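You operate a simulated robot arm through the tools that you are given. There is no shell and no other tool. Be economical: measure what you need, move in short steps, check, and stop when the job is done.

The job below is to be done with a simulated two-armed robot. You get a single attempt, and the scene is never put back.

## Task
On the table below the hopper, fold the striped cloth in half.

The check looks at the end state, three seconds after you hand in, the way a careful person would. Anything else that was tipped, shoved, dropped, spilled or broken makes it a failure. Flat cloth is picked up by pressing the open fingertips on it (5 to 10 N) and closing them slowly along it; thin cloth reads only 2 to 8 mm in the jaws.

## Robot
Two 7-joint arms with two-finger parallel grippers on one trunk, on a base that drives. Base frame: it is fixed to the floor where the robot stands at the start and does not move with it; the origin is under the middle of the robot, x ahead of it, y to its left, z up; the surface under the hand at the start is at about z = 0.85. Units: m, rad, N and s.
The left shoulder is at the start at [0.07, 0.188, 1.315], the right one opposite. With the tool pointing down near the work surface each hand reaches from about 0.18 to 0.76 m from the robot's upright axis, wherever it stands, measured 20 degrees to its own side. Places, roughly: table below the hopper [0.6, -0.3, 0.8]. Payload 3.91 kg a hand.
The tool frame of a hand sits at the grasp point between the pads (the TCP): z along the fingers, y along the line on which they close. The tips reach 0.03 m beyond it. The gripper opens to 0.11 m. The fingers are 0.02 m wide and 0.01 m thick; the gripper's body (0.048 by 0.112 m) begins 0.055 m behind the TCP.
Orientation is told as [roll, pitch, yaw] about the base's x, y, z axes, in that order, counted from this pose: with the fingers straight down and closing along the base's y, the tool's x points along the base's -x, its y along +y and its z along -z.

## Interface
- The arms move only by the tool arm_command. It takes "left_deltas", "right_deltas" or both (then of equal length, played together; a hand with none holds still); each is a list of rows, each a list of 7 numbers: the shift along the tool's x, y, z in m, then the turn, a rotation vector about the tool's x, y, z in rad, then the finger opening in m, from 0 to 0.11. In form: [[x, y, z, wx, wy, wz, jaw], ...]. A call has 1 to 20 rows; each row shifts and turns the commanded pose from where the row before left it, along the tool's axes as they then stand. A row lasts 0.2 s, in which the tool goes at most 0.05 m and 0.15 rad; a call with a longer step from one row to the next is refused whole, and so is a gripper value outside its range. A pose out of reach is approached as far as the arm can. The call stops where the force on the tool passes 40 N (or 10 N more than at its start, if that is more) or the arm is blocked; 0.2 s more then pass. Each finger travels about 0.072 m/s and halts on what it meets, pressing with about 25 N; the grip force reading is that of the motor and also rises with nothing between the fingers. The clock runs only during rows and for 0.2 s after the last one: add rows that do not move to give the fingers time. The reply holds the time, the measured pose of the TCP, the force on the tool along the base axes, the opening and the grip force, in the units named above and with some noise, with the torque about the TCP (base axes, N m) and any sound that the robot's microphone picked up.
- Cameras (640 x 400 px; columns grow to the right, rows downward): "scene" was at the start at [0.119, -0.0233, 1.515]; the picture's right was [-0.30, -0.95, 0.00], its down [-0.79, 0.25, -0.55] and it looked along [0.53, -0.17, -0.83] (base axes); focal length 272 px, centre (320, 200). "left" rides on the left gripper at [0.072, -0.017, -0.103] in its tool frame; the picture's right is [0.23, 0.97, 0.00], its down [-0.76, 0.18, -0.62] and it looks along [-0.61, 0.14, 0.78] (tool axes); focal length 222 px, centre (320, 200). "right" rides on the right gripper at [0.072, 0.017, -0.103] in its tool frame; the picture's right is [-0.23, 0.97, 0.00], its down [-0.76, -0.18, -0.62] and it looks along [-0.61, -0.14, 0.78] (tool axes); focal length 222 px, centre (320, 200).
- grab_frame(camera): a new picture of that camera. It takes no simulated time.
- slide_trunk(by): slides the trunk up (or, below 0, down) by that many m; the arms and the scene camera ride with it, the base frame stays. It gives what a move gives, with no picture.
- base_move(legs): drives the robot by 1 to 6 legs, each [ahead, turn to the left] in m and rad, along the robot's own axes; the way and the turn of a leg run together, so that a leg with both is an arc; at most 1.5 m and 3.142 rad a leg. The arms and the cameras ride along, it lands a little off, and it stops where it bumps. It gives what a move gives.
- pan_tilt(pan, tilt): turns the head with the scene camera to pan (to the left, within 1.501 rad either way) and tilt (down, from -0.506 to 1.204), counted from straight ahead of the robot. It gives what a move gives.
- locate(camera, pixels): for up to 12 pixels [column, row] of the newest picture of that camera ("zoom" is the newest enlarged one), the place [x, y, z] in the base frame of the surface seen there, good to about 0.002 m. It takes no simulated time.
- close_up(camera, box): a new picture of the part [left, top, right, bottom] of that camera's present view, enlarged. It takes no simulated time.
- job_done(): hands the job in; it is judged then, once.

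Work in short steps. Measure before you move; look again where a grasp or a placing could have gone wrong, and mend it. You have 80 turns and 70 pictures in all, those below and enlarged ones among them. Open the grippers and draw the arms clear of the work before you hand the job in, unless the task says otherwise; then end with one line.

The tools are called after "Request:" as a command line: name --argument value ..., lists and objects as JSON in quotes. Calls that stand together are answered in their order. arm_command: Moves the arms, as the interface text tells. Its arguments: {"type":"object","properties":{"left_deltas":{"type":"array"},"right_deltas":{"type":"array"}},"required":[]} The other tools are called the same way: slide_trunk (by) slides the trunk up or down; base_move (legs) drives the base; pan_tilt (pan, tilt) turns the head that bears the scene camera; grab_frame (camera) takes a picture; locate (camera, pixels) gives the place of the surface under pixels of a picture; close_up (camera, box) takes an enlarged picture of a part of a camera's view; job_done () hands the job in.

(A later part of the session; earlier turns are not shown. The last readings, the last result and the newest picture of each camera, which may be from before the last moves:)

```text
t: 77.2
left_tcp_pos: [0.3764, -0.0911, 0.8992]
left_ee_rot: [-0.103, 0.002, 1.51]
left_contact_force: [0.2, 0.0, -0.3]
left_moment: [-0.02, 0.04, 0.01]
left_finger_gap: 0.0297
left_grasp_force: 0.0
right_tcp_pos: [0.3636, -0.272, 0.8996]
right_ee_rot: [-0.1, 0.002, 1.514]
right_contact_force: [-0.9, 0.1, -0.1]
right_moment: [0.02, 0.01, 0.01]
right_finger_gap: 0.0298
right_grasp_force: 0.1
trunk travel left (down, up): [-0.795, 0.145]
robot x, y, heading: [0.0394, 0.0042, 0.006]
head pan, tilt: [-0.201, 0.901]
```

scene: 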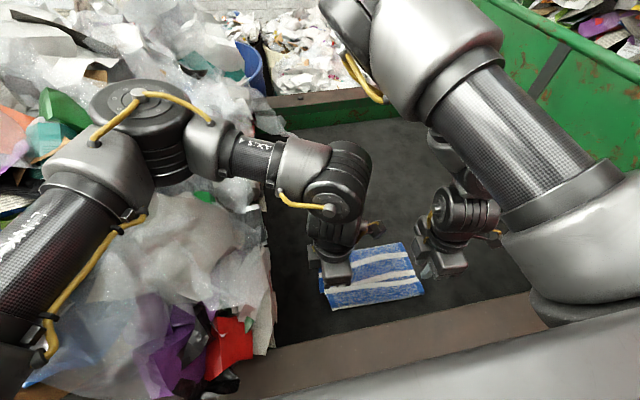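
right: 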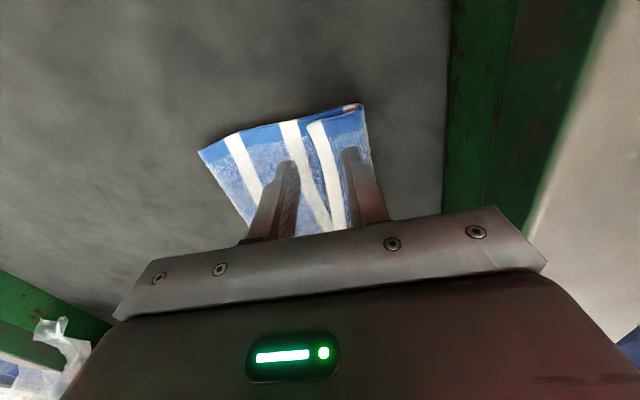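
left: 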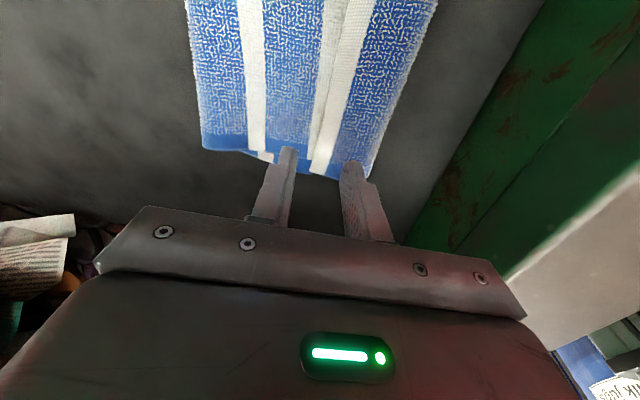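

Still no force at 0.899; I creep 5 mm.

Request:
arm_command --left_deltas '[[0, 0, 0.002, 0, 0, 0, 0.03], [0, 0, 0.0015, 0, 0, 0, 0.03], [0, 0, 0.0015, 0, 0, 0, 0.03]]' --right_deltas '[[0, 0, 0.002, 0, 0, 0, 0.03], [0, 0, 0.0015, 0, 0, 0, 0.03], [0, 0, 0.0015, 0, 0, 0, 0.03]]'

```text
t: 78.0
left_tcp_pos: [0.3774, -0.0896, 0.8944]
left_ee_rot: [-0.103, 0.002, 1.51]
left_contact_force: [-0.1, -0.7, -0.5]
left_moment: [0.03, -0.03, 0.03]
left_finger_gap: 0.0302
left_grasp_force: 0.0
right_tcp_pos: [0.3643, -0.2724, 0.8941]
right_ee_rot: [-0.101, 0.001, 1.511]
right_contact_force: [-0.5, -0.4, -0.2]
right_moment: [0.02, -0.04, -0.01]
right_finger_gap: 0.0299
right_grasp_force: 0.0
trunk travel left (down, up): [-0.795, 0.145]
robot x, y, heading: [0.0398, 0.002, 0.006]
head pan, tilt: [-0.201, 0.901]
```

Flat single-layer contact was at 0.884, so two layers should touch about 0.889; creeping 4 mm more.

Request:
arm_command --left_deltas '[[0, 0, 0.0015, 0, 0, 0, 0.03], [0, 0, 0.0015, 0, 0, 0, 0.03], [0, 0, 0.001, 0, 0, 0, 0.03]]' --right_deltas '[[0, 0, 0.0015, 0, 0, 0, 0.03], [0, 0, 0.0015, 0, 0, 0, 0.03], [0, 0, 0.001, 0, 0, 0, 0.03]]'

```text
t: 78.8
left_tcp_pos: [0.378, -0.0913, 0.8893]
left_ee_rot: [-0.103, 0.002, 1.507]
left_contact_force: [-0.4, 0.6, 1.0]
left_moment: [-0.01, 0.0, -0.01]
left_finger_gap: 0.0302
left_grasp_force: 0.7
right_tcp_pos: [0.3635, -0.2716, 0.8895]
right_ee_rot: [-0.101, 0.002, 1.513]
right_contact_force: [-0.6, -0.6, 1.2]
right_moment: [0.01, 0.01, -0.01]
right_finger_gap: 0.03
right_grasp_force: 0.0
trunk travel left (down, up): [-0.795, 0.145]
robot x, y, heading: [0.0375, 0.0006, 0.002]
head pan, tilt: [-0.201, 0.901]
```

Contact starts (~1 N). I press 1.2 mm more and close slowly.

Request:
arm_command --left_deltas '[[0, 0, 0.0012, 0, 0, 0, 0.03], [0, 0, 0, 0, 0, 0, 0.028], [0, 0, 0, 0, 0, 0, 0.026], [0, 0, 0, 0, 0, 0, 0.024], [0, 0, 0, 0, 0, 0, 0.022], [0, 0, 0, 0, 0, 0, 0.02], [0, 0, 0, 0, 0, 0, 0.018], [0, 0, 0, 0, 0, 0, 0.016], [0, 0, 0, 0, 0, 0, 0.014], [0, 0, 0, 0, 0, 0, 0.012], [0, 0, 0, 0, 0, 0, 0.01], [0, 0, 0, 0, 0, 0, 0.008], [0, 0, 0, 0, 0, 0, 0.006], [0, 0, 0, 0, 0, 0, 0.004], [0, 0, 0, 0, 0, 0, 0.002], [0, 0, 0, 0, 0, 0, 0.0], [0, 0, 0, 0, 0, 0, 0.0]]' --right_deltas '[[0, 0, 0.0012, 0, 0, 0, 0.03], [0, 0, 0, 0, 0, 0, 0.028], [0, 0, 0, 0, 0, 0, 0.026], [0, 0, 0, 0, 0, 0, 0.024], [0, 0, 0, 0, 0, 0, 0.022], [0, 0, 0, 0, 0, 0, 0.02], [0, 0, 0, 0, 0, 0, 0.018], [0, 0, 0, 0, 0, 0, 0.016], [0, 0, 0, 0, 0, 0, 0.014], [0, 0, 0, 0, 0, 0, 0.012], [0, 0, 0, 0, 0, 0, 0.01], [0, 0, 0, 0, 0, 0, 0.008], [0, 0, 0, 0, 0, 0, 0.006], [0, 0, 0, 0, 0, 0, 0.004], [0, 0, 0, 0, 0, 0, 0.002], [0, 0, 0, 0, 0, 0, 0.0], [0, 0, 0, 0, 0, 0, 0.0]]'

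Request:
arm_command --left_deltas '[[0, 0, -0.015, 0, 0, 0, 0], [0, 0, -0.015, 0, 0, 0, 0], [0, 0, -0.01, 0, 0, 0, 0]]' --right_deltas '[[0, 0, -0.015, 0, 0, 0, 0], [0, 0, -0.015, 0, 0, 0, 0], [0, 0, -0.01, 0, 0, 0, 0]]'

Request:
grab_frame --camera "left"

Request:
grab_frame --camera "right"

Request:
close_up --camera "scene" --box '[280, 220, 480, 345]'

```text
t: 82.4
left_tcp_pos: [0.3791, -0.092, 0.8887]
left_ee_rot: [-0.104, 0.001, 1.511]
left_contact_force: [-1.3, -0.5, 0.5]
left_moment: [-0.03, 0.0, 0.02]
left_finger_gap: 0.0036
left_grasp_force: 24.6
right_tcp_pos: [0.3631, -0.2712, 0.889]
right_ee_rot: [-0.101, 0.002, 1.513]
right_contact_force: [-0.6, 1.4, 1.5]
right_moment: [0.05, 0.01, 0.0]
right_finger_gap: 0.003
right_grasp_force: 25.1
trunk travel left (down, up): [-0.795, 0.145]
robot x, y, heading: [0.0388, 0.0041, 0.004]
head pan, tilt: [-0.201, 0.901]
```

```text
t: 83.2
left_tcp_pos: [0.3742, -0.091, 0.9278]
left_ee_rot: [-0.102, 0.003, 1.51]
left_contact_force: [-0.2, 0.5, -0.1]
left_moment: [0.01, -0.02, 0.04]
left_finger_gap: 0.0029
left_grasp_force: 25.1
right_tcp_pos: [0.3604, -0.2703, 0.929]
right_ee_rot: [-0.099, 0.001, 1.513]
right_contact_force: [-0.2, -0.3, 0.9]
right_moment: [0.0, 0.01, 0.0]
right_finger_gap: 0.0026
right_grasp_force: 24.8
trunk travel left (down, up): [-0.795, 0.145]
robot x, y, heading: [0.0374, 0.0017, 0.002]
head pan, tilt: [-0.201, 0.901]
```

```text
28 pictures are left
```

left: 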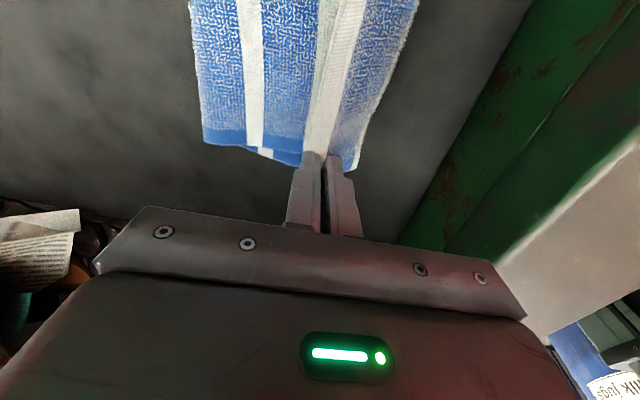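

```text
27 pictures are left
```

right: 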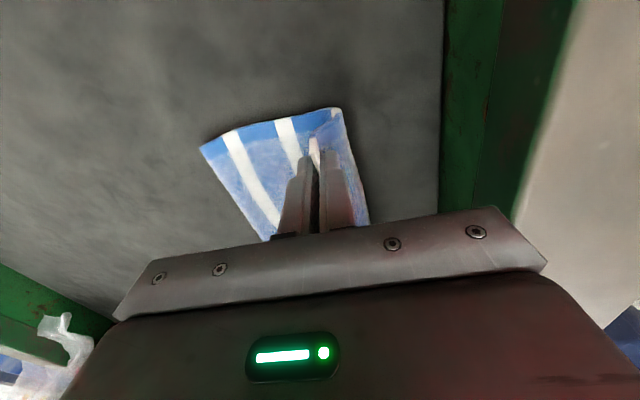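

```text
3.20 times, centred on (380, 282) of scene
```

zoom: 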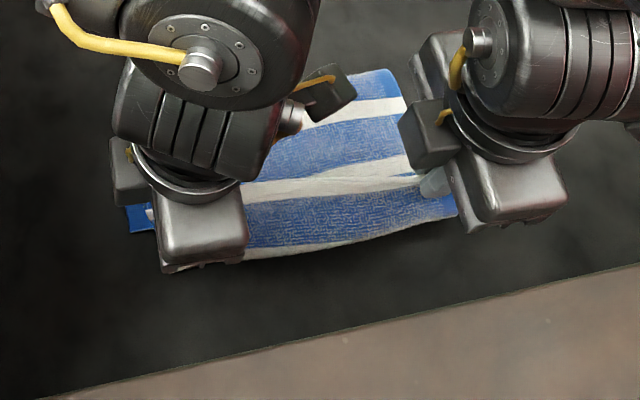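

Both jaws hold a single layer (2.6–2.9 mm): the hem itself. I now lift and swing it out toward +x so the cloth unrolls.

Request:
arm_command --left_deltas '[[0, -0.02, -0.015, 0, 0, 0, 0], [0, -0.025, -0.015, 0, 0, 0, 0], [0, -0.03, -0.012, 0, 0, 0, 0], [0, -0.03, -0.01, 0, 0, 0, 0], [0, -0.03, -0.003, 0, 0, 0, 0], [0, -0.03, 0.003, 0, 0, 0, 0]]' --right_deltas '[[0, -0.02, -0.015, 0, 0, 0, 0], [0, -0.025, -0.015, 0, 0, 0, 0], [0, -0.03, -0.012, 0, 0, 0, 0], [0, -0.03, -0.01, 0, 0, 0, 0], [0, -0.03, -0.003, 0, 0, 0, 0], [0, -0.03, 0.003, 0, 0, 0, 0]]'

Request:
close_up --camera "scene" --box '[260, 150, 480, 320]'

```text
t: 84.6
left_tcp_pos: [0.5344, -0.0992, 0.9963]
left_ee_rot: [-0.102, 0.002, 1.509]
left_contact_force: [0.7, -0.7, -0.9]
left_moment: [0.01, -0.02, 0.04]
left_finger_gap: 0.0027
left_grasp_force: 24.4
right_tcp_pos: [0.5223, -0.2806, 0.9954]
right_ee_rot: [-0.098, 0.001, 1.513]
right_contact_force: [-0.2, 0.7, 0.3]
right_moment: [0.02, -0.02, -0.01]
right_finger_gap: 0.0025
right_grasp_force: 25.1
trunk travel left (down, up): [-0.795, 0.145]
robot x, y, heading: [0.0367, 0.002, 0.003]
head pan, tilt: [-0.201, 0.901]
```

```text
2.35 times, centred on (370, 235) of scene
```

zoom: 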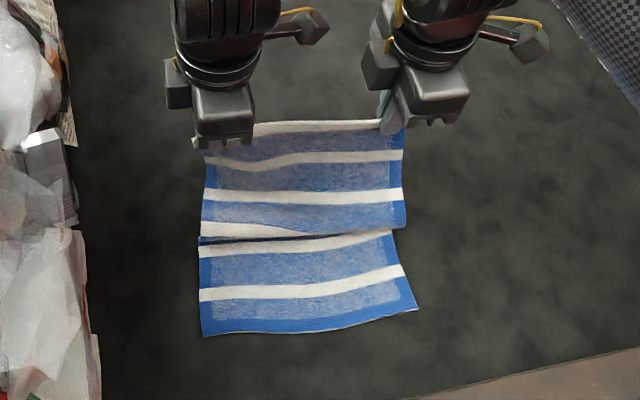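

The hem is held cleanly at its very edge, and the cloth hangs open. I measure the near edge for the landing target.

Request:
locate --camera "zoom" --pixels '[[204, 334], [416, 308], [310, 328], [201, 240], [404, 228], [206, 215], [300, 238], [400, 268], [200, 296], [320, 126]]'

```text
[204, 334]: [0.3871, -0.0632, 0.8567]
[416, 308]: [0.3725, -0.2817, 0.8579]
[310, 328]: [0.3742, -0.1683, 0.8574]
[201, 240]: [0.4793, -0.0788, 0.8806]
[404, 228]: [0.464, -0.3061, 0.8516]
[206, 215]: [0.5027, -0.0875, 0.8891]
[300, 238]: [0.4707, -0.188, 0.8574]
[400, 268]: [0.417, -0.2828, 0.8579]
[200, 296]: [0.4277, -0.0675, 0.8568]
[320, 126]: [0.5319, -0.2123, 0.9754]
```

Near edge: left (0.387,−0.063), right (0.3725,−0.282); the fold should be near x≈0.53/0.52. I raise the trunk 0.035 and move out 0.035 to pull out the sag.

Request:
slide_trunk --by 0.035

Request:
arm_command --left_deltas '[[0, -0.018, 0, 0, 0, 0, 0], [0, -0.018, 0.001, 0, 0, 0, 0], [0, 0, 0, 0, 0, 0, 0]]' --right_deltas '[[0, -0.018, 0, 0, 0, 0, 0], [0, -0.018, 0.001, 0, 0, 0, 0], [0, 0, 0, 0, 0, 0, 0]]'

Request:
close_up --camera "scene" --box '[260, 150, 480, 320]'

```text
t: 85.4
left_tcp_pos: [0.5314, -0.1003, 1.0312]
left_ee_rot: [-0.102, 0.001, 1.51]
left_contact_force: [-0.6, 0.5, -0.5]
left_moment: [-0.01, 0.03, -0.03]
left_finger_gap: 0.0028
left_grasp_force: 24.9
right_tcp_pos: [0.5214, -0.2798, 1.0314]
right_ee_rot: [-0.099, 0.002, 1.514]
right_contact_force: [0.1, -0.1, -0.2]
right_moment: [-0.03, -0.02, -0.02]
right_finger_gap: 0.0027
right_grasp_force: 25.2
trunk travel left (down, up): [-0.83, 0.11]
robot x, y, heading: [0.0397, -0.0009, 0.002]
head pan, tilt: [-0.201, 0.901]
```

```text
t: 86.2
left_tcp_pos: [0.5695, -0.1013, 1.0351]
left_ee_rot: [-0.104, 0.002, 1.509]
left_contact_force: [0.0, -0.8, -0.3]
left_moment: [0.02, 0.0, -0.02]
left_finger_gap: 0.0026
left_grasp_force: 25.3
right_tcp_pos: [0.5555, -0.2818, 1.0347]
right_ee_rot: [-0.1, 0.002, 1.511]
right_contact_force: [0.2, -0.1, -1.3]
right_moment: [0.01, -0.02, 0.01]
right_finger_gap: 0.0029
right_grasp_force: 24.6
trunk travel left (down, up): [-0.83, 0.11]
robot x, y, heading: [0.0367, -0.0017, 0.006]
head pan, tilt: [-0.201, 0.901]
```

```text
2.35 times, centred on (370, 235) of scene
```

zoom: 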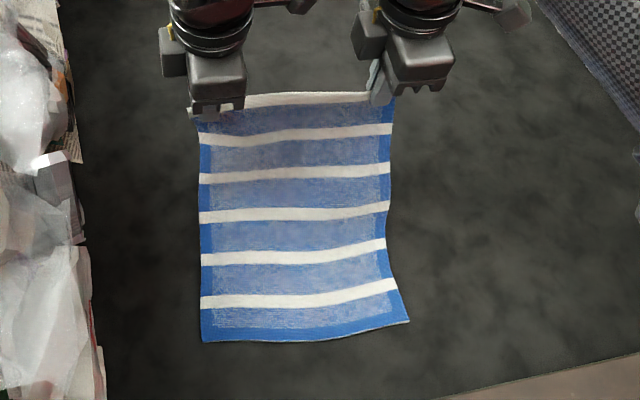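

The cloth is straight. I lower the hem outward to lay the bottom half flat past the fold line, then lift it over the top of the arc.

Request:
arm_command --left_deltas '[[0, -0.01, 0.018, 0, 0, 0, 0], [0, -0.01, 0.018, 0, 0, 0, 0], [0, -0.008, 0.018, 0, 0, 0, 0], [0, 0, 0, 0, 0, 0, 0], [0, 0.008, -0.015, 0, 0, 0, 0], [0, 0.012, -0.015, 0, 0, 0, 0], [0, 0.02, -0.01, 0, 0, 0, 0], [0, 0.028, -0.005, 0, 0, 0, 0]]' --right_deltas '[[0, -0.01, 0.018, 0, 0, 0, 0], [0, -0.01, 0.018, 0, 0, 0, 0], [0, -0.008, 0.018, 0, 0, 0, 0], [0, 0, 0, 0, 0, 0, 0], [0, 0.008, -0.015, 0, 0, 0, 0], [0, 0.012, -0.015, 0, 0, 0, 0], [0, 0.02, -0.01, 0, 0, 0, 0], [0, 0.028, -0.005, 0, 0, 0, 0]]'

Request:
close_up --camera "scene" --box '[260, 150, 480, 320]'

```text
t: 88.0
left_tcp_pos: [0.528, -0.0997, 1.0242]
left_ee_rot: [-0.104, 0.002, 1.509]
left_contact_force: [-0.6, -0.3, 0.3]
left_moment: [0.0, -0.01, 0.0]
left_finger_gap: 0.0027
left_grasp_force: 24.7
right_tcp_pos: [0.5154, -0.2785, 1.0213]
right_ee_rot: [-0.102, 0.004, 1.515]
right_contact_force: [-0.2, -1.1, 0.6]
right_moment: [0.01, -0.06, -0.03]
right_finger_gap: 0.0028
right_grasp_force: 25.3
trunk travel left (down, up): [-0.83, 0.11]
robot x, y, heading: [0.039, 0.0011, 0.002]
head pan, tilt: [-0.201, 0.901]
```

```text
2.35 times, centred on (370, 235) of scene
```

zoom: 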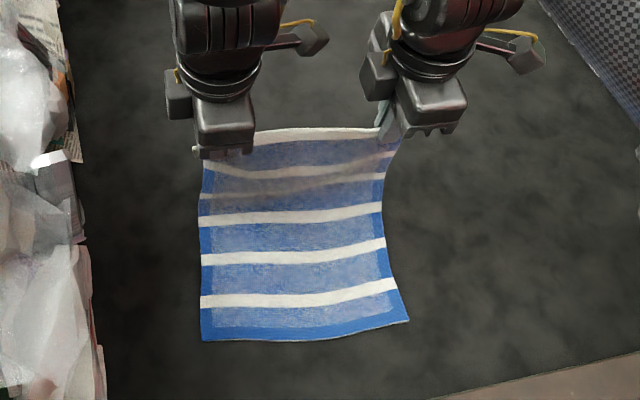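

The lower half is flat and the hem is above the fold line. I check the near-edge corners, then come down.

Request:
locate --camera "zoom" --pixels '[[204, 340], [406, 320], [300, 339], [204, 235], [384, 220], [378, 205]]'

Request:
arm_command --left_deltas '[[-0.001, 0.028, 0.002, 0, 0, 0, 0], [-0.001, 0.028, 0.008, 0, 0, 0, 0], [-0.001, 0.026, 0.014, 0, 0, 0, 0], [-0.001, 0.024, 0.018, 0, 0, 0, 0], [-0.001, 0.018, 0.022, 0, 0, 0, 0]]' --right_deltas '[[-0.001, 0.028, 0.002, 0, 0, 0, 0], [-0.001, 0.028, 0.008, 0, 0, 0, 0], [-0.002, 0.026, 0.014, 0, 0, 0, 0], [-0.001, 0.024, 0.018, 0, 0, 0, 0], [-0.002, 0.018, 0.022, 0, 0, 0, 0]]'

Request:
close_up --camera "scene" --box '[260, 180, 480, 350]'

Request:
grab_frame --camera "left"

Request:
grab_frame --camera "right"

```text
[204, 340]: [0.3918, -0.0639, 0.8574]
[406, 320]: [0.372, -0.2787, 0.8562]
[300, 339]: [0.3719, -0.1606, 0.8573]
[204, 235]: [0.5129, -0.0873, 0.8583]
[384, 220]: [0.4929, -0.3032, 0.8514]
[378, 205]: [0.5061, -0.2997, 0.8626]
```

```text
t: 89.2
left_tcp_pos: [0.4137, -0.0878, 0.9473]
left_ee_rot: [-0.103, 0.003, 1.509]
left_contact_force: [-0.5, -1.9, 0.2]
left_moment: [-0.03, 0.02, -0.01]
left_finger_gap: 0.0026
left_grasp_force: 25.0
right_tcp_pos: [0.4005, -0.2727, 0.9461]
right_ee_rot: [-0.099, 0.0, 1.513]
right_contact_force: [-0.9, 0.8, 0.0]
right_moment: [0.05, -0.03, 0.0]
right_finger_gap: 0.0029
right_grasp_force: 24.9
right hand out of reach, approached as far as the arm can: row 4
trunk travel left (down, up): [-0.83, 0.11]
robot x, y, heading: [0.0421, -0.003, 0.003]
head pan, tilt: [-0.201, 0.901]
```

```text
2.35 times, centred on (370, 265) of scene
```

zoom: 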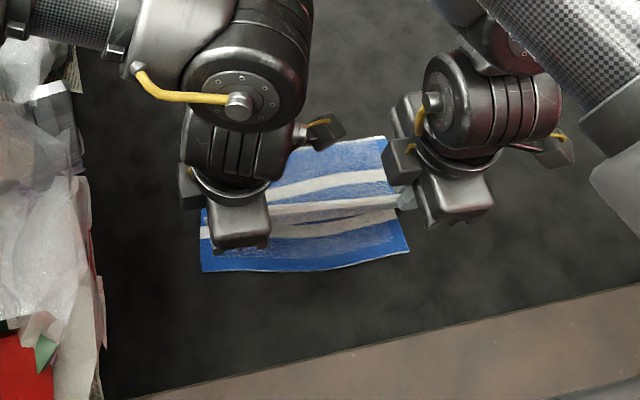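

```text
21 pictures are left
```

left: 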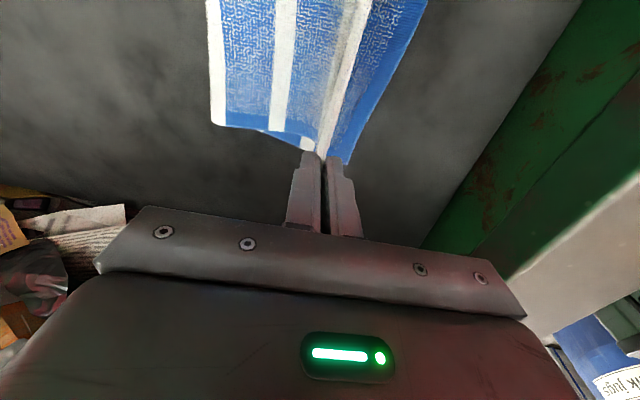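

```text
20 pictures are left
```

right: 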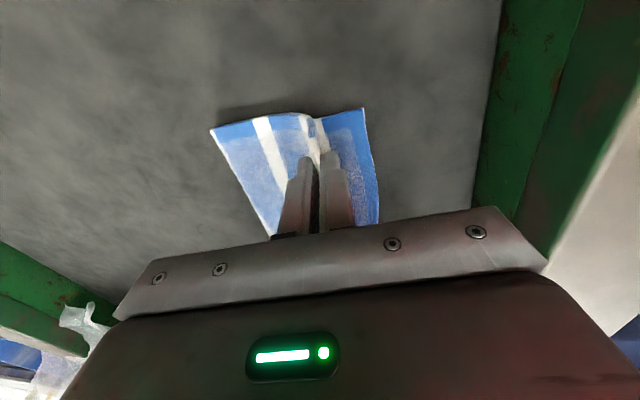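

Coming down well, above the lower layer's near edge. I lower the hem onto it: about 0.03 m more toward the robot and 0.054 m down.

Request:
arm_command --left_deltas '[[0, 0.012, 0.01, 0, 0, 0, 0], [0, 0.01, 0.012, 0, 0, 0, 0], [0, 0.008, 0.013, 0, 0, 0, 0], [0, 0.006, 0.013, 0, 0, 0, 0], [0, 0, 0.003, 0, 0, 0, 0]]' --right_deltas '[[-0.003, 0.013, 0.01, 0, 0, 0, 0], [-0.003, 0.011, 0.012, 0, 0, 0, 0], [-0.002, 0.009, 0.013, 0, 0, 0, 0], [0, 0.006, 0.013, 0, 0, 0, 0], [0, 0, 0.003, 0, 0, 0, 0]]'

Request:
close_up --camera "scene" --box '[260, 180, 480, 350]'

Request:
grab_frame --camera "left"

```text
t: 90.4
left_tcp_pos: [0.383, -0.0876, 0.8918]
left_ee_rot: [-0.102, 0.002, 1.51]
left_contact_force: [0.8, -1.4, 4.5]
left_moment: [-0.08, -0.03, -0.01]
left_finger_gap: 0.0026
left_grasp_force: 25.4
right_tcp_pos: [0.3694, -0.2712, 0.8987]
right_ee_rot: [-0.101, -0.001, 1.516]
right_contact_force: [-0.2, 1.6, 0.6]
right_moment: [0.03, -0.03, 0.06]
right_finger_gap: 0.003
right_grasp_force: 25.1
right hand out of reach, approached as far as the arm can: row 1, 3
trunk travel left (down, up): [-0.83, 0.11]
robot x, y, heading: [0.0413, -0.001, 0.005]
head pan, tilt: [-0.201, 0.901]
```

```text
2.35 times, centred on (370, 265) of scene
```

zoom: 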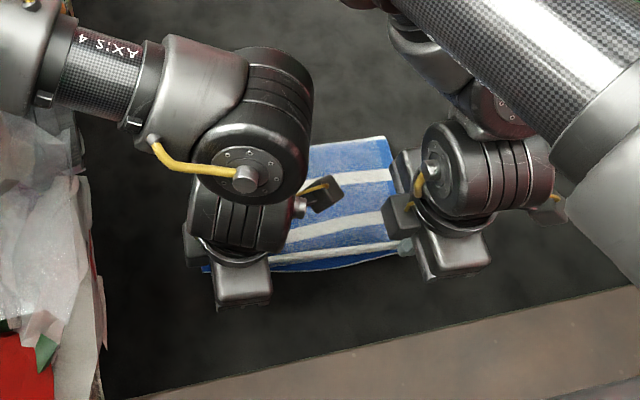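

```text
18 pictures are left
```

left: 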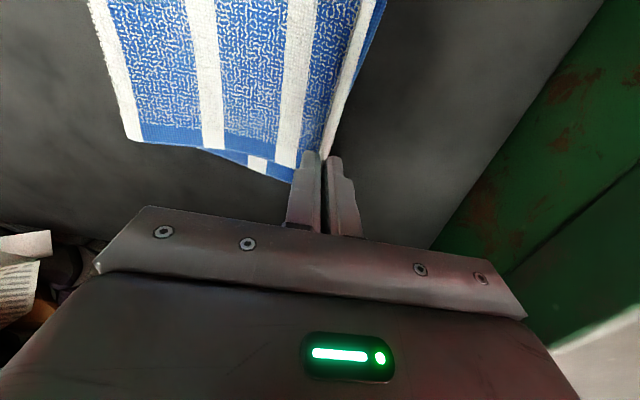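

The hem lies along the near edge. I lower the right 6 mm, open both gently, and lift straight up and away.

Request:
arm_command --left_deltas '[[0, 0, 0, 0, 0, 0, 0], [0, 0, 0, 0, 0, 0, 0], [0, 0, 0, 0, 0, 0, 0.006], [0, 0, 0, 0, 0, 0, 0.012], [0, 0, 0, 0, 0, 0, 0.018], [0, 0, 0, 0, 0, 0, 0.018], [0, -0.001, -0.01, 0, 0, 0, 0.018], [0, -0.002, -0.02, 0, 0, 0, 0.018], [0, -0.003, -0.03, 0, 0, 0, 0.018], [0, -0.03, -0.03, 0, 0, 0, 0.03], [0, -0.045, -0.02, 0, 0, 0, 0.03], [0, -0.045, 0, 0, 0, 0, 0.03], [0, -0.045, 0, 0, 0, 0, 0.03]]' --right_deltas '[[0, 0, 0.003, 0, 0, 0, 0], [0, 0, 0.003, 0, 0, 0, 0], [0, 0, 0, 0, 0, 0, 0.006], [0, 0, 0, 0, 0, 0, 0.012], [0, 0, 0, 0, 0, 0, 0.018], [0, 0, 0, 0, 0, 0, 0.018], [0, -0.001, -0.01, 0, 0, 0, 0.018], [0, -0.002, -0.02, 0, 0, 0, 0.018], [0.01, -0.003, -0.03, 0, 0, 0, 0.018], [0.03, -0.02, -0.02, 0, 0, 0, 0.03], [0.03, -0.03, 0, 0, 0, 0, 0.03], [0.03, -0.02, 0, 0, 0, 0, 0.03], [0.03, 0, 0, 0, 0, 0, 0.03]]'

Request:
close_up --camera "scene" --box '[295, 210, 455, 335]'

```text
t: 93.2
left_tcp_pos: [0.5436, -0.0963, 1.0189]
left_ee_rot: [-0.1, -0.001, 1.509]
left_contact_force: [-0.1, -0.9, -0.6]
left_moment: [0.02, -0.01, -0.01]
left_finger_gap: 0.0301
left_grasp_force: 0.1
right_tcp_pos: [0.4306, -0.407, 0.9786]
right_ee_rot: [-0.1, -0.001, 1.514]
right_contact_force: [0.2, -1.2, 0.5]
right_moment: [0.06, -0.01, 0.05]
right_finger_gap: 0.0297
right_grasp_force: 0.0
trunk travel left (down, up): [-0.83, 0.11]
robot x, y, heading: [0.0392, 0.0016, 0.005]
head pan, tilt: [-0.201, 0.901]
```

```text
3.20 times, centred on (375, 272) of scene
```

zoom: 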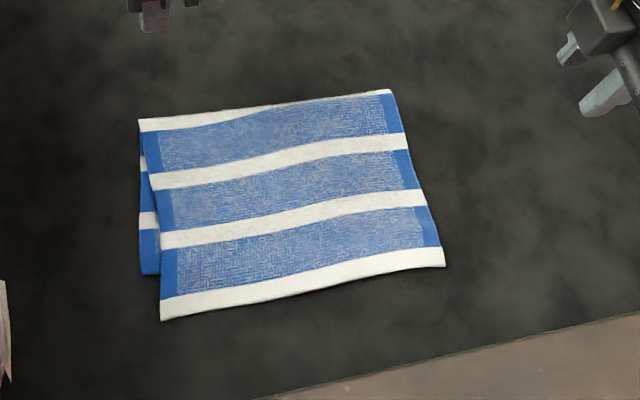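

A neat fold now. I measure how the top hem lines up with the lower edge.

Request:
locate --camera "zoom" --pixels '[[143, 272], [164, 317], [443, 264], [300, 294], [142, 121], [390, 92], [260, 109], [150, 240], [163, 290]]'

Request:
grab_frame --camera "right"

```text
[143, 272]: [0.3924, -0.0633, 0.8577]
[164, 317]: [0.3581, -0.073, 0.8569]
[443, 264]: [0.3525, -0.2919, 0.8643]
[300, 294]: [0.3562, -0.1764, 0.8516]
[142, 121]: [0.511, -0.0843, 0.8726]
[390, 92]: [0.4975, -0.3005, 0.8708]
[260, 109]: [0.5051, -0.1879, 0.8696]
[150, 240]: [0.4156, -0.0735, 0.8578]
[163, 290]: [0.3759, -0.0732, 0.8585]
```

```text
16 pictures are left
```

right: 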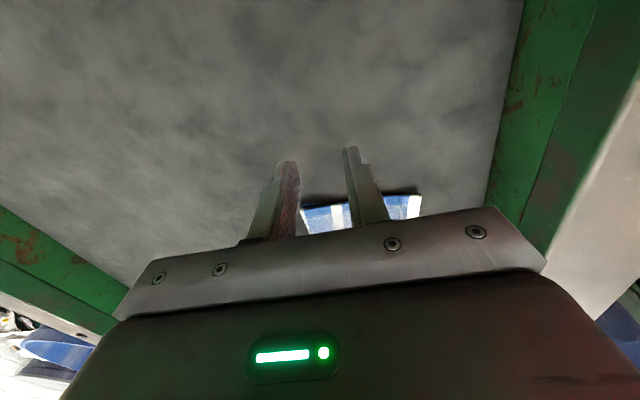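

The top hem (x≈0.358/0.3525) overhangs the lower near edge (x≈0.392/0.372) by 2–3.5 cm, because the hem unrolled on release. I regrip the hem and set it back; first hover with the near finger just outside the hem.

Request:
arm_command --left_deltas '[[0.0013, 0.0318, 0.0142, 0, 0, 0, 0.026], [0.0013, 0.0318, 0.0142, 0, 0, 0, 0.026], [0.0013, 0.0318, 0.0142, 0, 0, 0, 0.026], [0.0013, 0.0318, 0.0142, 0, 0, 0, 0.026], [0.0013, 0.0318, 0.0142, 0, 0, 0, 0.026], [0.0013, 0.0318, 0.0142, 0, 0, 0, 0.026], [0, 0, 0, 0, 0, 0, 0.026]]' --right_deltas '[[-0.0217, 0.0146, 0.0092, 0, 0, 0, 0.026], [-0.0217, 0.0146, 0.0092, 0, 0, 0, 0.026], [-0.0217, 0.0146, 0.0092, 0, 0, 0, 0.026], [-0.0217, 0.0146, 0.0092, 0, 0, 0, 0.026], [-0.0217, 0.0146, 0.0092, 0, 0, 0, 0.026], [-0.0217, 0.0146, 0.0092, 0, 0, 0, 0.026], [0, 0, 0, 0, 0, 0, 0.026]]'

Request:
grab_frame --camera "left"

Request:
grab_frame --camera "right"

```text
t: 94.8
left_tcp_pos: [0.3588, -0.0948, 0.9147]
left_ee_rot: [-0.103, 0.001, 1.508]
left_contact_force: [0.5, -0.7, -0.3]
left_moment: [0.02, -0.02, -0.01]
left_finger_gap: 0.0259
left_grasp_force: 0.2
right_tcp_pos: [0.3568, -0.2719, 0.9147]
right_ee_rot: [-0.102, -0.001, 1.514]
right_contact_force: [0.4, 0.0, 0.7]
right_moment: [0.01, 0.02, 0.02]
right_finger_gap: 0.026
right_grasp_force: 0.0
trunk travel left (down, up): [-0.83, 0.11]
robot x, y, heading: [0.0414, 0.0044, 0.007]
head pan, tilt: [-0.201, 0.901]
```

```text
15 pictures are left
```

left: 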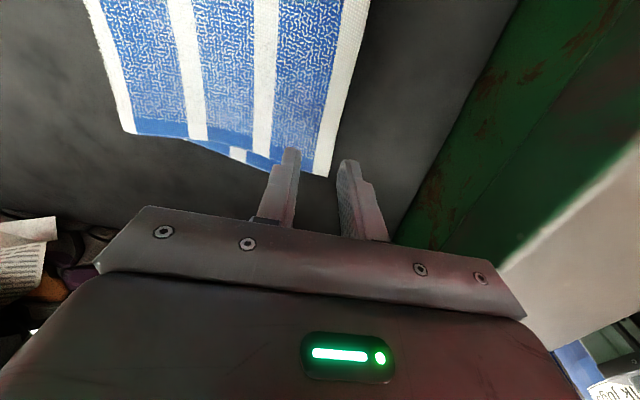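

```text
14 pictures are left
```

right: 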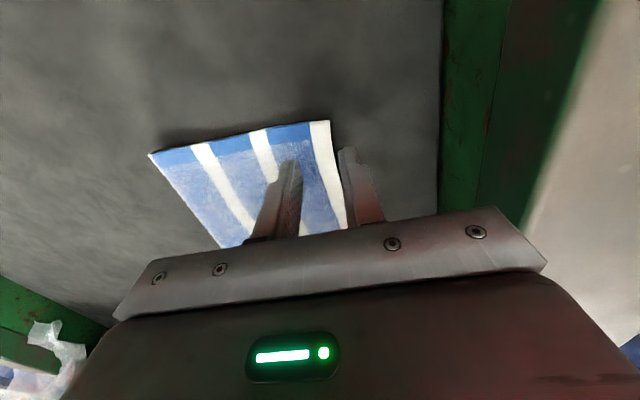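

The hems lie between the fingers. I descend toward contact.

Request:
arm_command --left_deltas '[[0, 0, 0.012, 0, 0, 0, 0.026], [0, 0, 0.01, 0, 0, 0, 0.026], [0, 0, 0.004, 0, 0, 0, 0.026], [0, 0, 0.002, 0, 0, 0, 0.026]]' --right_deltas '[[0, 0, 0.012, 0, 0, 0, 0.026], [0, 0, 0.009, 0, 0, 0, 0.026], [0, 0, 0.003, 0, 0, 0, 0.026], [0, 0, 0.002, 0, 0, 0, 0.026]]'

```text
t: 95.8
left_tcp_pos: [0.3633, -0.0924, 0.8849]
left_ee_rot: [-0.102, 0.001, 1.51]
left_contact_force: [0.0, -0.2, 0.0]
left_moment: [0.0, 0.05, 0.0]
left_finger_gap: 0.0257
left_grasp_force: 0.1
right_tcp_pos: [0.3593, -0.2715, 0.8891]
right_ee_rot: [-0.103, -0.002, 1.515]
right_contact_force: [-0.3, -0.7, -0.9]
right_moment: [0.0, -0.04, 0.0]
right_finger_gap: 0.026
right_grasp_force: 0.0
trunk travel left (down, up): [-0.83, 0.11]
robot x, y, heading: [0.0404, -0.0008, 0.002]
head pan, tilt: [-0.201, 0.901]
```

No force yet. I take out the tilt so the far finger presses on the cloth, and creep down.

Request:
arm_command --left_deltas '[[0, 0, 0, -0.1, 0, 0, 0.026], [0, 0, 0.001, 0, 0, 0, 0.026]]' --right_deltas '[[0, 0, 0, -0.1, 0, 0, 0.026], [0, 0, 0.0025, 0, 0, 0, 0.026]]'

```text
t: 96.4
left_tcp_pos: [0.3623, -0.0916, 0.8856]
left_ee_rot: [-0.003, 0.0, 1.51]
left_contact_force: [1.0, 0.0, 2.1]
left_moment: [0.0, -0.09, 0.01]
left_finger_gap: 0.0265
left_grasp_force: 0.1
right_tcp_pos: [0.3586, -0.2731, 0.887]
right_ee_rot: [0.002, -0.002, 1.513]
right_contact_force: [1.2, 0.4, 2.5]
right_moment: [0.02, -0.04, 0.01]
right_finger_gap: 0.0265
right_grasp_force: 0.3
trunk travel left (down, up): [-0.83, 0.11]
robot x, y, heading: [0.039, 0.0003, 0.005]
head pan, tilt: [-0.201, 0.901]
```

Contact with 2–2.5 N each. I press 1 mm more, close slowly, then lift 2 cm.

Request:
arm_command --left_deltas '[[0, 0, 0.001, 0, 0, 0, 0.026], [0, 0, 0, 0, 0, 0, 0.024], [0, 0, 0, 0, 0, 0, 0.022], [0, 0, 0, 0, 0, 0, 0.02], [0, 0, 0, 0, 0, 0, 0.018], [0, 0, 0, 0, 0, 0, 0.016], [0, 0, 0, 0, 0, 0, 0.014], [0, 0, 0, 0, 0, 0, 0.012], [0, 0, 0, 0, 0, 0, 0.01], [0, 0, 0, 0, 0, 0, 0.008], [0, 0, 0, 0, 0, 0, 0.006], [0, 0, 0, 0, 0, 0, 0.004], [0, 0, 0, 0, 0, 0, 0.002], [0, 0, 0, 0, 0, 0, 0.0], [0, 0, 0, 0, 0, 0, 0.0], [0, -0.005, -0.01, 0, 0, 0, 0.0], [0, -0.005, -0.01, 0, 0, 0, 0.0]]' --right_deltas '[[0, 0, 0.001, 0, 0, 0, 0.026], [0, 0, 0, 0, 0, 0, 0.024], [0, 0, 0, 0, 0, 0, 0.022], [0, 0, 0, 0, 0, 0, 0.02], [0, 0, 0, 0, 0, 0, 0.018], [0, 0, 0, 0, 0, 0, 0.016], [0, 0, 0, 0, 0, 0, 0.014], [0, 0, 0, 0, 0, 0, 0.012], [0, 0, 0, 0, 0, 0, 0.01], [0, 0, 0, 0, 0, 0, 0.008], [0, 0, 0, 0, 0, 0, 0.006], [0, 0, 0, 0, 0, 0, 0.004], [0, 0, 0, 0, 0, 0, 0.002], [0, 0, 0, 0, 0, 0, 0.0], [0, 0, 0, 0, 0, 0, 0.0], [0, -0.005, -0.01, 0, 0, 0, 0.0], [0, -0.005, -0.01, 0, 0, 0, 0.0]]'

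Request:
grab_frame --camera "left"

Request:
grab_frame --camera "right"

```text
t: 100.0
left_tcp_pos: [0.3734, -0.0932, 0.9038]
left_ee_rot: [-0.004, 0.002, 1.51]
left_contact_force: [0.7, 0.6, 0.4]
left_moment: [0.0, 0.0, 0.02]
left_finger_gap: 0.0
left_grasp_force: 25.0
right_tcp_pos: [0.3678, -0.2711, 0.9063]
right_ee_rot: [-0.001, -0.001, 1.514]
right_contact_force: [0.7, 0.0, -0.1]
right_moment: [0.01, -0.05, -0.01]
right_finger_gap: 0.0074
right_grasp_force: 24.9
trunk travel left (down, up): [-0.83, 0.11]
robot x, y, heading: [0.0398, -0.002, 0.004]
head pan, tilt: [-0.201, 0.901]
```

```text
13 pictures are left
```

left: 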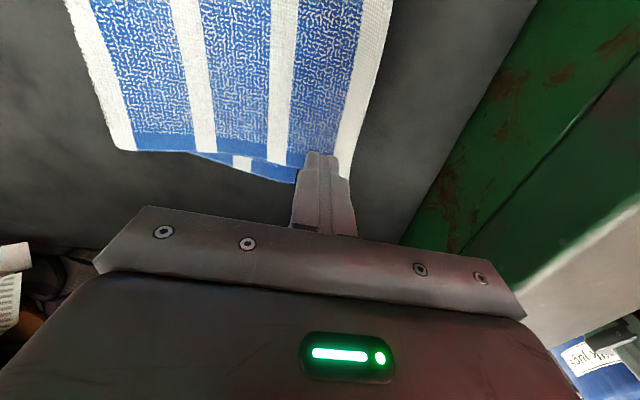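

```text
12 pictures are left
```

right: 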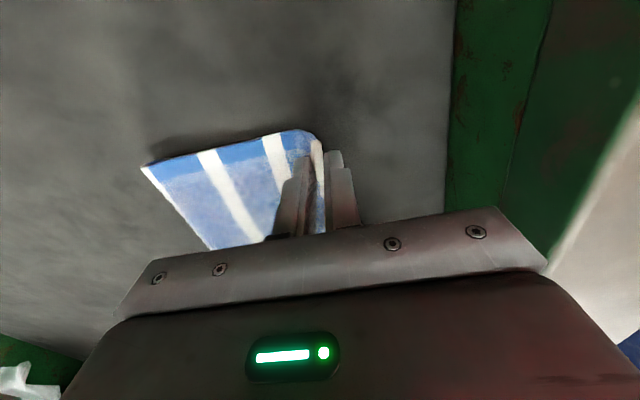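

The left jaws closed empty (0.0) while the right holds cloth (7.4 mm). I redo the left: open, shift back 8 mm and press down more firmly.

Request:
arm_command --left_deltas '[[0, 0, 0, 0, 0, 0, 0.02], [0, 0.004, 0, 0, 0, 0, 0.03], [0, 0.004, 0.005, 0, 0, 0, 0.03], [0, 0, 0.009, 0, 0, 0, 0.03], [0, 0, 0.004, 0, 0, 0, 0.03], [0, 0, 0.0015, 0, 0, 0, 0.03]]'

Request:
grab_frame --camera "left"

```text
t: 101.4
left_tcp_pos: [0.3655, -0.0929, 0.885]
left_ee_rot: [-0.003, 0.002, 1.509]
left_contact_force: [0.9, -0.6, 6.9]
left_moment: [0.01, -0.19, -0.01]
left_finger_gap: 0.0302
left_grasp_force: 0.4
right_tcp_pos: [0.3688, -0.2719, 0.9062]
right_ee_rot: [-0.001, -0.001, 1.513]
right_contact_force: [-0.9, -0.2, -0.3]
right_moment: [0.01, 0.0, -0.01]
right_finger_gap: 0.0074
right_grasp_force: 24.5
trunk travel left (down, up): [-0.83, 0.11]
robot x, y, heading: [0.0399, -0.0005, 0.003]
head pan, tilt: [-0.201, 0.901]
```

```text
11 pictures are left
```

left: 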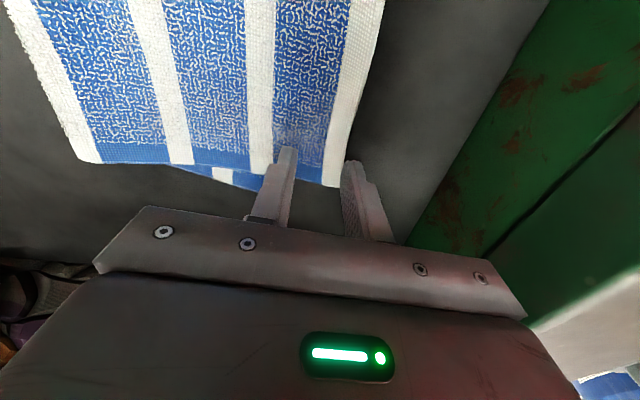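

The far finger presses on the cloth (6.9 N) and the near one sits just outside the hem. I close slowly and lift the left 2 cm.

Request:
arm_command --left_deltas '[[0, 0, 0.0006, 0, 0, 0, 0.03], [0, 0, 0, 0, 0, 0, 0.028], [0, 0, 0, 0, 0, 0, 0.026], [0, 0, 0, 0, 0, 0, 0.024], [0, 0, 0, 0, 0, 0, 0.022], [0, 0, 0, 0, 0, 0, 0.02], [0, 0, 0, 0, 0, 0, 0.018], [0, 0, 0, 0, 0, 0, 0.016], [0, 0, 0, 0, 0, 0, 0.014], [0, 0, 0, 0, 0, 0, 0.012], [0, 0, 0, 0, 0, 0, 0.01], [0, 0, 0, 0, 0, 0, 0.008], [0, 0, 0, 0, 0, 0, 0.006], [0, 0, 0, 0, 0, 0, 0.004], [0, 0, 0, 0, 0, 0, 0.002], [0, 0, 0, 0, 0, 0, 0.0], [0, 0, 0, 0, 0, 0, 0.0], [0, -0.004, -0.01, 0, 0, 0, 0.0], [0, -0.004, -0.01, 0, 0, 0, 0.0]]'

Request:
close_up --camera "scene" --box '[280, 200, 480, 340]'

Request:
grab_frame --camera "right"

```text
t: 105.4
left_tcp_pos: [0.3736, -0.0917, 0.9039]
left_ee_rot: [-0.002, 0.002, 1.509]
left_contact_force: [0.5, -0.6, 0.2]
left_moment: [0.0, -0.03, 0.01]
left_finger_gap: 0.0045
left_grasp_force: 25.3
right_tcp_pos: [0.3682, -0.2715, 0.9055]
right_ee_rot: [-0.001, -0.001, 1.514]
right_contact_force: [0.5, 1.0, 0.1]
right_moment: [0.0, -0.02, 0.0]
right_finger_gap: 0.0076
right_grasp_force: 25.0
trunk travel left (down, up): [-0.83, 0.11]
robot x, y, heading: [0.0418, 0.0001, 0.002]
head pan, tilt: [-0.201, 0.901]
```

```text
2.86 times, centred on (380, 270) of scene
```

zoom: 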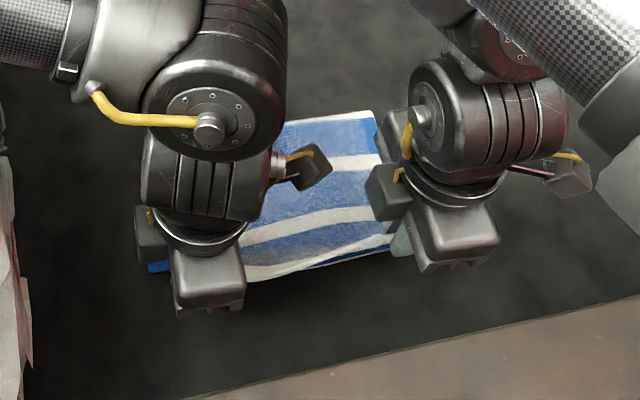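

```text
9 pictures are left
```

right: 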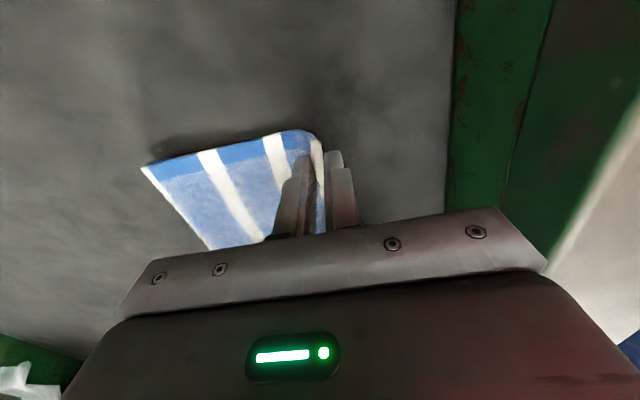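

Both hold now (4.5 and 7.6 mm). I lift along the arc toward the fold so the top layer hangs free, and check that only the top layer came up.

Request:
arm_command --left_deltas '[[-0.002, -0.018, -0.025, 0, 0, 0, 0], [-0.002, -0.022, -0.022, 0, 0, 0, 0], [-0.002, -0.026, -0.02, 0, 0, 0, 0], [-0.001, -0.028, -0.016, 0, 0, 0, 0], [-0.001, -0.028, -0.012, 0, 0, 0, 0]]' --right_deltas '[[-0.002, -0.018, -0.025, 0, 0, 0, 0], [-0.002, -0.022, -0.022, 0, 0, 0, 0], [-0.002, -0.026, -0.02, 0, 0, 0, 0], [-0.001, -0.028, -0.016, 0, 0, 0, 0], [-0.001, -0.028, -0.012, 0, 0, 0, 0]]'

Request:
close_up --camera "scene" --box '[260, 170, 480, 340]'

```text
t: 106.6
left_tcp_pos: [0.4957, -0.0925, 0.9997]
left_ee_rot: [-0.001, 0.001, 1.51]
left_contact_force: [0.2, 0.2, 0.0]
left_moment: [-0.02, 0.05, 0.01]
left_finger_gap: 0.0047
left_grasp_force: 24.5
right_tcp_pos: [0.4928, -0.2735, 0.9991]
right_ee_rot: [0.002, 0.002, 1.512]
right_contact_force: [0.2, -0.2, -0.7]
right_moment: [0.0, -0.02, -0.03]
right_finger_gap: 0.0076
right_grasp_force: 25.3
right hand out of reach, approached as far as the arm can: row 2
trunk travel left (down, up): [-0.83, 0.11]
robot x, y, heading: [0.0398, -0.0005, 0.005]
head pan, tilt: [-0.201, 0.901]
```

```text
2.35 times, centred on (370, 255) of scene
```

zoom: 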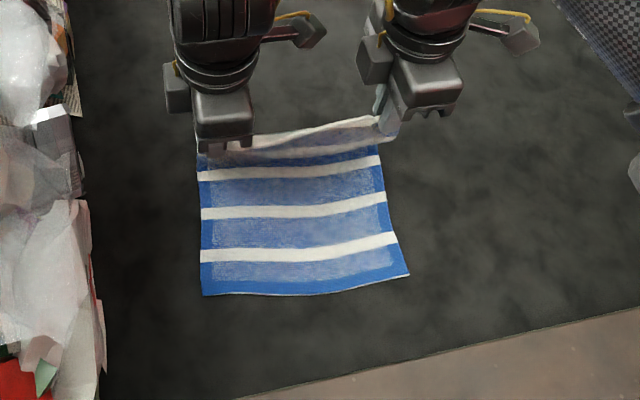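

Only the top layer came up; the lower half lies flat. I complete the upward swing to above the fold line and then lay the hem to left x≈0.407, right x≈0.387, allowing for the hem unrolling ~1.5 cm.

Request:
locate --camera "zoom" --pixels '[[204, 294], [406, 274], [300, 294]]'

Request:
arm_command --left_deltas '[[0, -0.018, -0.016, 0, 0, 0, 0], [0, -0.018, -0.016, 0, 0, 0, 0], [0, 0, 0, 0, 0, 0, 0], [0, 0.022, 0.002, 0, 0, 0, 0], [0, 0.024, 0.008, 0, 0, 0, 0], [0, 0.024, 0.016, 0, 0, 0, 0], [0, 0.022, 0.024, 0, 0, 0, 0], [0, 0.018, 0.03, 0, 0, 0, 0], [0, 0.012, 0.03, 0, 0, 0, 0]]' --right_deltas '[[0, -0.018, -0.016, 0, 0, 0, 0], [0, -0.018, -0.016, 0, 0, 0, 0], [0, 0, 0, 0, 0, 0, 0], [-0.001, 0.024, 0.002, 0, 0, 0, 0], [-0.001, 0.027, 0.008, 0, 0, 0, 0], [-0.001, 0.027, 0.016, 0, 0, 0, 0], [-0.001, 0.025, 0.024, 0, 0, 0, 0], [-0.001, 0.02, 0.03, 0, 0, 0, 0], [-0.001, 0.014, 0.03, 0, 0, 0, 0]]'

Request:
close_up --camera "scene" --box '[280, 190, 480, 340]'

```text
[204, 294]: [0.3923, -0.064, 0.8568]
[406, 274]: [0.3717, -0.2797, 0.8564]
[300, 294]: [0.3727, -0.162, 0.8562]
```

```text
t: 108.6
left_tcp_pos: [0.4098, -0.0877, 0.9206]
left_ee_rot: [-0.001, 0.003, 1.51]
left_contact_force: [0.3, -1.1, 0.2]
left_moment: [0.01, 0.0, 0.03]
left_finger_gap: 0.0043
left_grasp_force: 24.7
right_tcp_pos: [0.3919, -0.2733, 0.9214]
right_ee_rot: [0.0, -0.002, 1.513]
right_contact_force: [1.1, 0.8, -0.1]
right_moment: [0.0, 0.0, 0.0]
right_finger_gap: 0.0075
right_grasp_force: 24.8
right hand out of reach, approached as far as the arm can: row 6, 7, 9
trunk travel left (down, up): [-0.83, 0.11]
robot x, y, heading: [0.0381, 0.0004, 0.003]
head pan, tilt: [-0.201, 0.901]
```

```text
2.67 times, centred on (380, 265) of scene
```

zoom: 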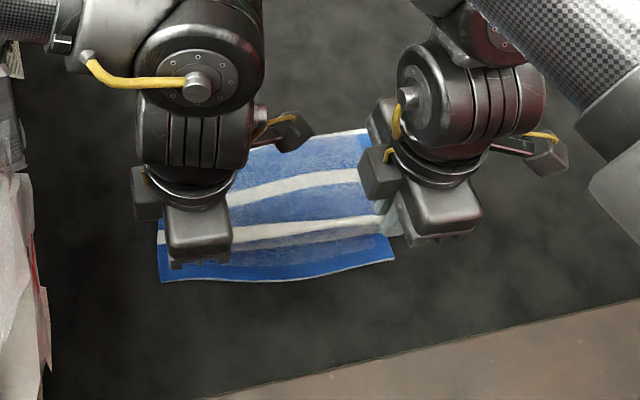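

The hem is just above; the lower edge is at x≈0.373 mid/right and 0.392 at the left corner. I set it down with small shifts (left 8 mm, right 5 mm nearer, right 8 mm inward).

Request:
arm_command --left_deltas '[[-0.001, 0.004, 0.01, 0, 0, 0, 0], [-0.001, 0.003, 0.01, 0, 0, 0, 0], [0, 0.001, 0.008, 0, 0, 0, 0], [0, 0, 0, 0, 0, 0, 0]]' --right_deltas '[[0, 0.003, 0.01, 0, 0, 0, 0], [-0.004, 0.002, 0.01, 0, 0, 0, 0], [-0.004, 0, 0.008, 0, 0, 0, 0], [0, 0, 0, 0, 0, 0, 0]]'

Request:
grab_frame --camera "left"

```text
t: 109.6
left_tcp_pos: [0.401, -0.0855, 0.893]
left_ee_rot: [-0.003, 0.001, 1.51]
left_contact_force: [0.3, -0.1, 0.5]
left_moment: [-0.03, 0.05, 0.04]
left_finger_gap: 0.0048
left_grasp_force: 25.1
right_tcp_pos: [0.3857, -0.2726, 0.8943]
right_ee_rot: [-0.001, -0.001, 1.515]
right_contact_force: [-0.3, 0.9, 0.8]
right_moment: [0.07, -0.06, 0.02]
right_finger_gap: 0.0076
right_grasp_force: 24.4
right hand out of reach, approached as far as the arm can: row 2, 3
trunk travel left (down, up): [-0.83, 0.11]
robot x, y, heading: [0.0417, 0.0042, 0.003]
head pan, tilt: [-0.201, 0.901]
```

```text
6 pictures are left
```

left: 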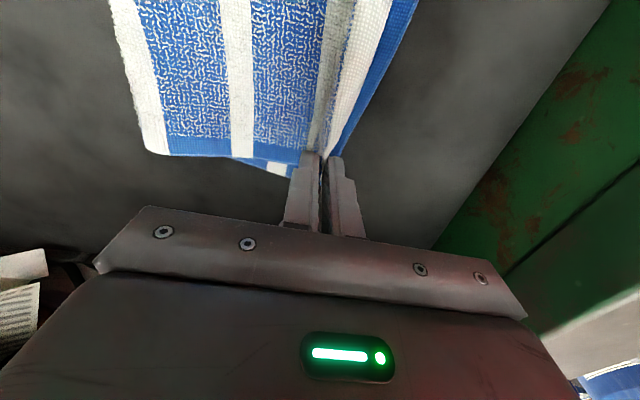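

The white hem already lies just inside the lower blue edge. I release gently, lift straight up and clear.

Request:
arm_command --left_deltas '[[0, 0, 0.001, 0, 0, 0, 0.006], [0, 0, 0, 0, 0, 0, 0.012], [0, 0, 0, 0, 0, 0, 0.018], [0, 0, 0, 0, 0, 0, 0.022], [0, 0, 0, 0, 0, 0, 0.022], [0, 0, -0.01, 0, 0, 0, 0.022], [0, 0, -0.02, 0, 0, 0, 0.022], [0, 0, -0.03, 0, 0, 0, 0.022], [0, -0.03, -0.03, 0, 0, 0, 0.03], [0, -0.045, -0.02, 0, 0, 0, 0.03], [0, -0.045, 0, 0, 0, 0, 0.03], [0, -0.045, 0, 0, 0, 0, 0.03]]' --right_deltas '[[0, 0, 0.001, 0, 0, 0, 0.006], [0, 0, 0, 0, 0, 0, 0.012], [0, 0, 0, 0, 0, 0, 0.018], [0, 0, 0, 0, 0, 0, 0.022], [0, 0, 0, 0, 0, 0, 0.022], [0, 0, -0.01, 0, 0, 0, 0.022], [0, 0, -0.02, 0, 0, 0, 0.022], [0.01, -0.003, -0.03, 0, 0, 0, 0.022], [0.03, -0.02, -0.02, 0, 0, 0, 0.03], [0.03, -0.03, 0, 0, 0, 0, 0.03], [0.03, -0.02, 0, 0, 0, 0, 0.03], [0.03, 0, 0, 0, 0, 0, 0.03]]'

Request:
close_up --camera "scene" --box '[295, 205, 455, 330]'

```text
t: 112.2
left_tcp_pos: [0.5665, -0.0968, 1.0033]
left_ee_rot: [-0.001, 0.001, 1.508]
left_contact_force: [0.7, -0.4, 0.3]
left_moment: [0.0, 0.0, 0.01]
left_finger_gap: 0.0298
left_grasp_force: 0.1
right_tcp_pos: [0.4522, -0.4077, 0.9735]
right_ee_rot: [0.0, -0.001, 1.514]
right_contact_force: [-0.7, -0.8, -0.1]
right_moment: [0.02, -0.03, -0.02]
right_finger_gap: 0.0302
right_grasp_force: 0.1
trunk travel left (down, up): [-0.83, 0.11]
robot x, y, heading: [0.0395, -0.0001, 0.004]
head pan, tilt: [-0.201, 0.901]
```

```text
3.20 times, centred on (375, 268) of scene
```

zoom: 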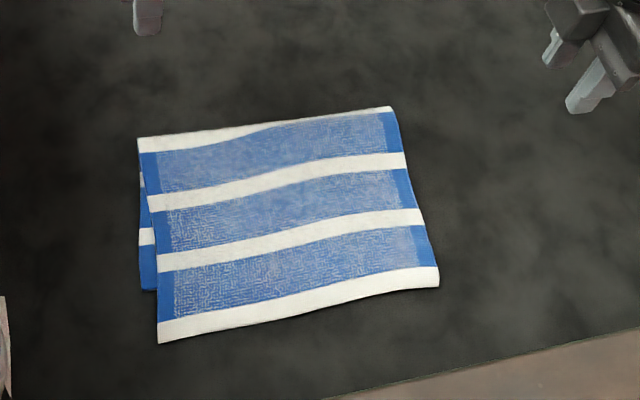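

Request:
locate --camera "zoom" --pixels '[[143, 288], [160, 340], [438, 284], [300, 312], [141, 140], [390, 109], [150, 288]]'

```text
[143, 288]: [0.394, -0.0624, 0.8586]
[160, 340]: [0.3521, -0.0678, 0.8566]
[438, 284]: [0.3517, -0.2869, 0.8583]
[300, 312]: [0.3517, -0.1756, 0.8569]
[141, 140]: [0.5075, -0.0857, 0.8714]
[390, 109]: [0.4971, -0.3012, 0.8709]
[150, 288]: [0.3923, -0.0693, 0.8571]
```

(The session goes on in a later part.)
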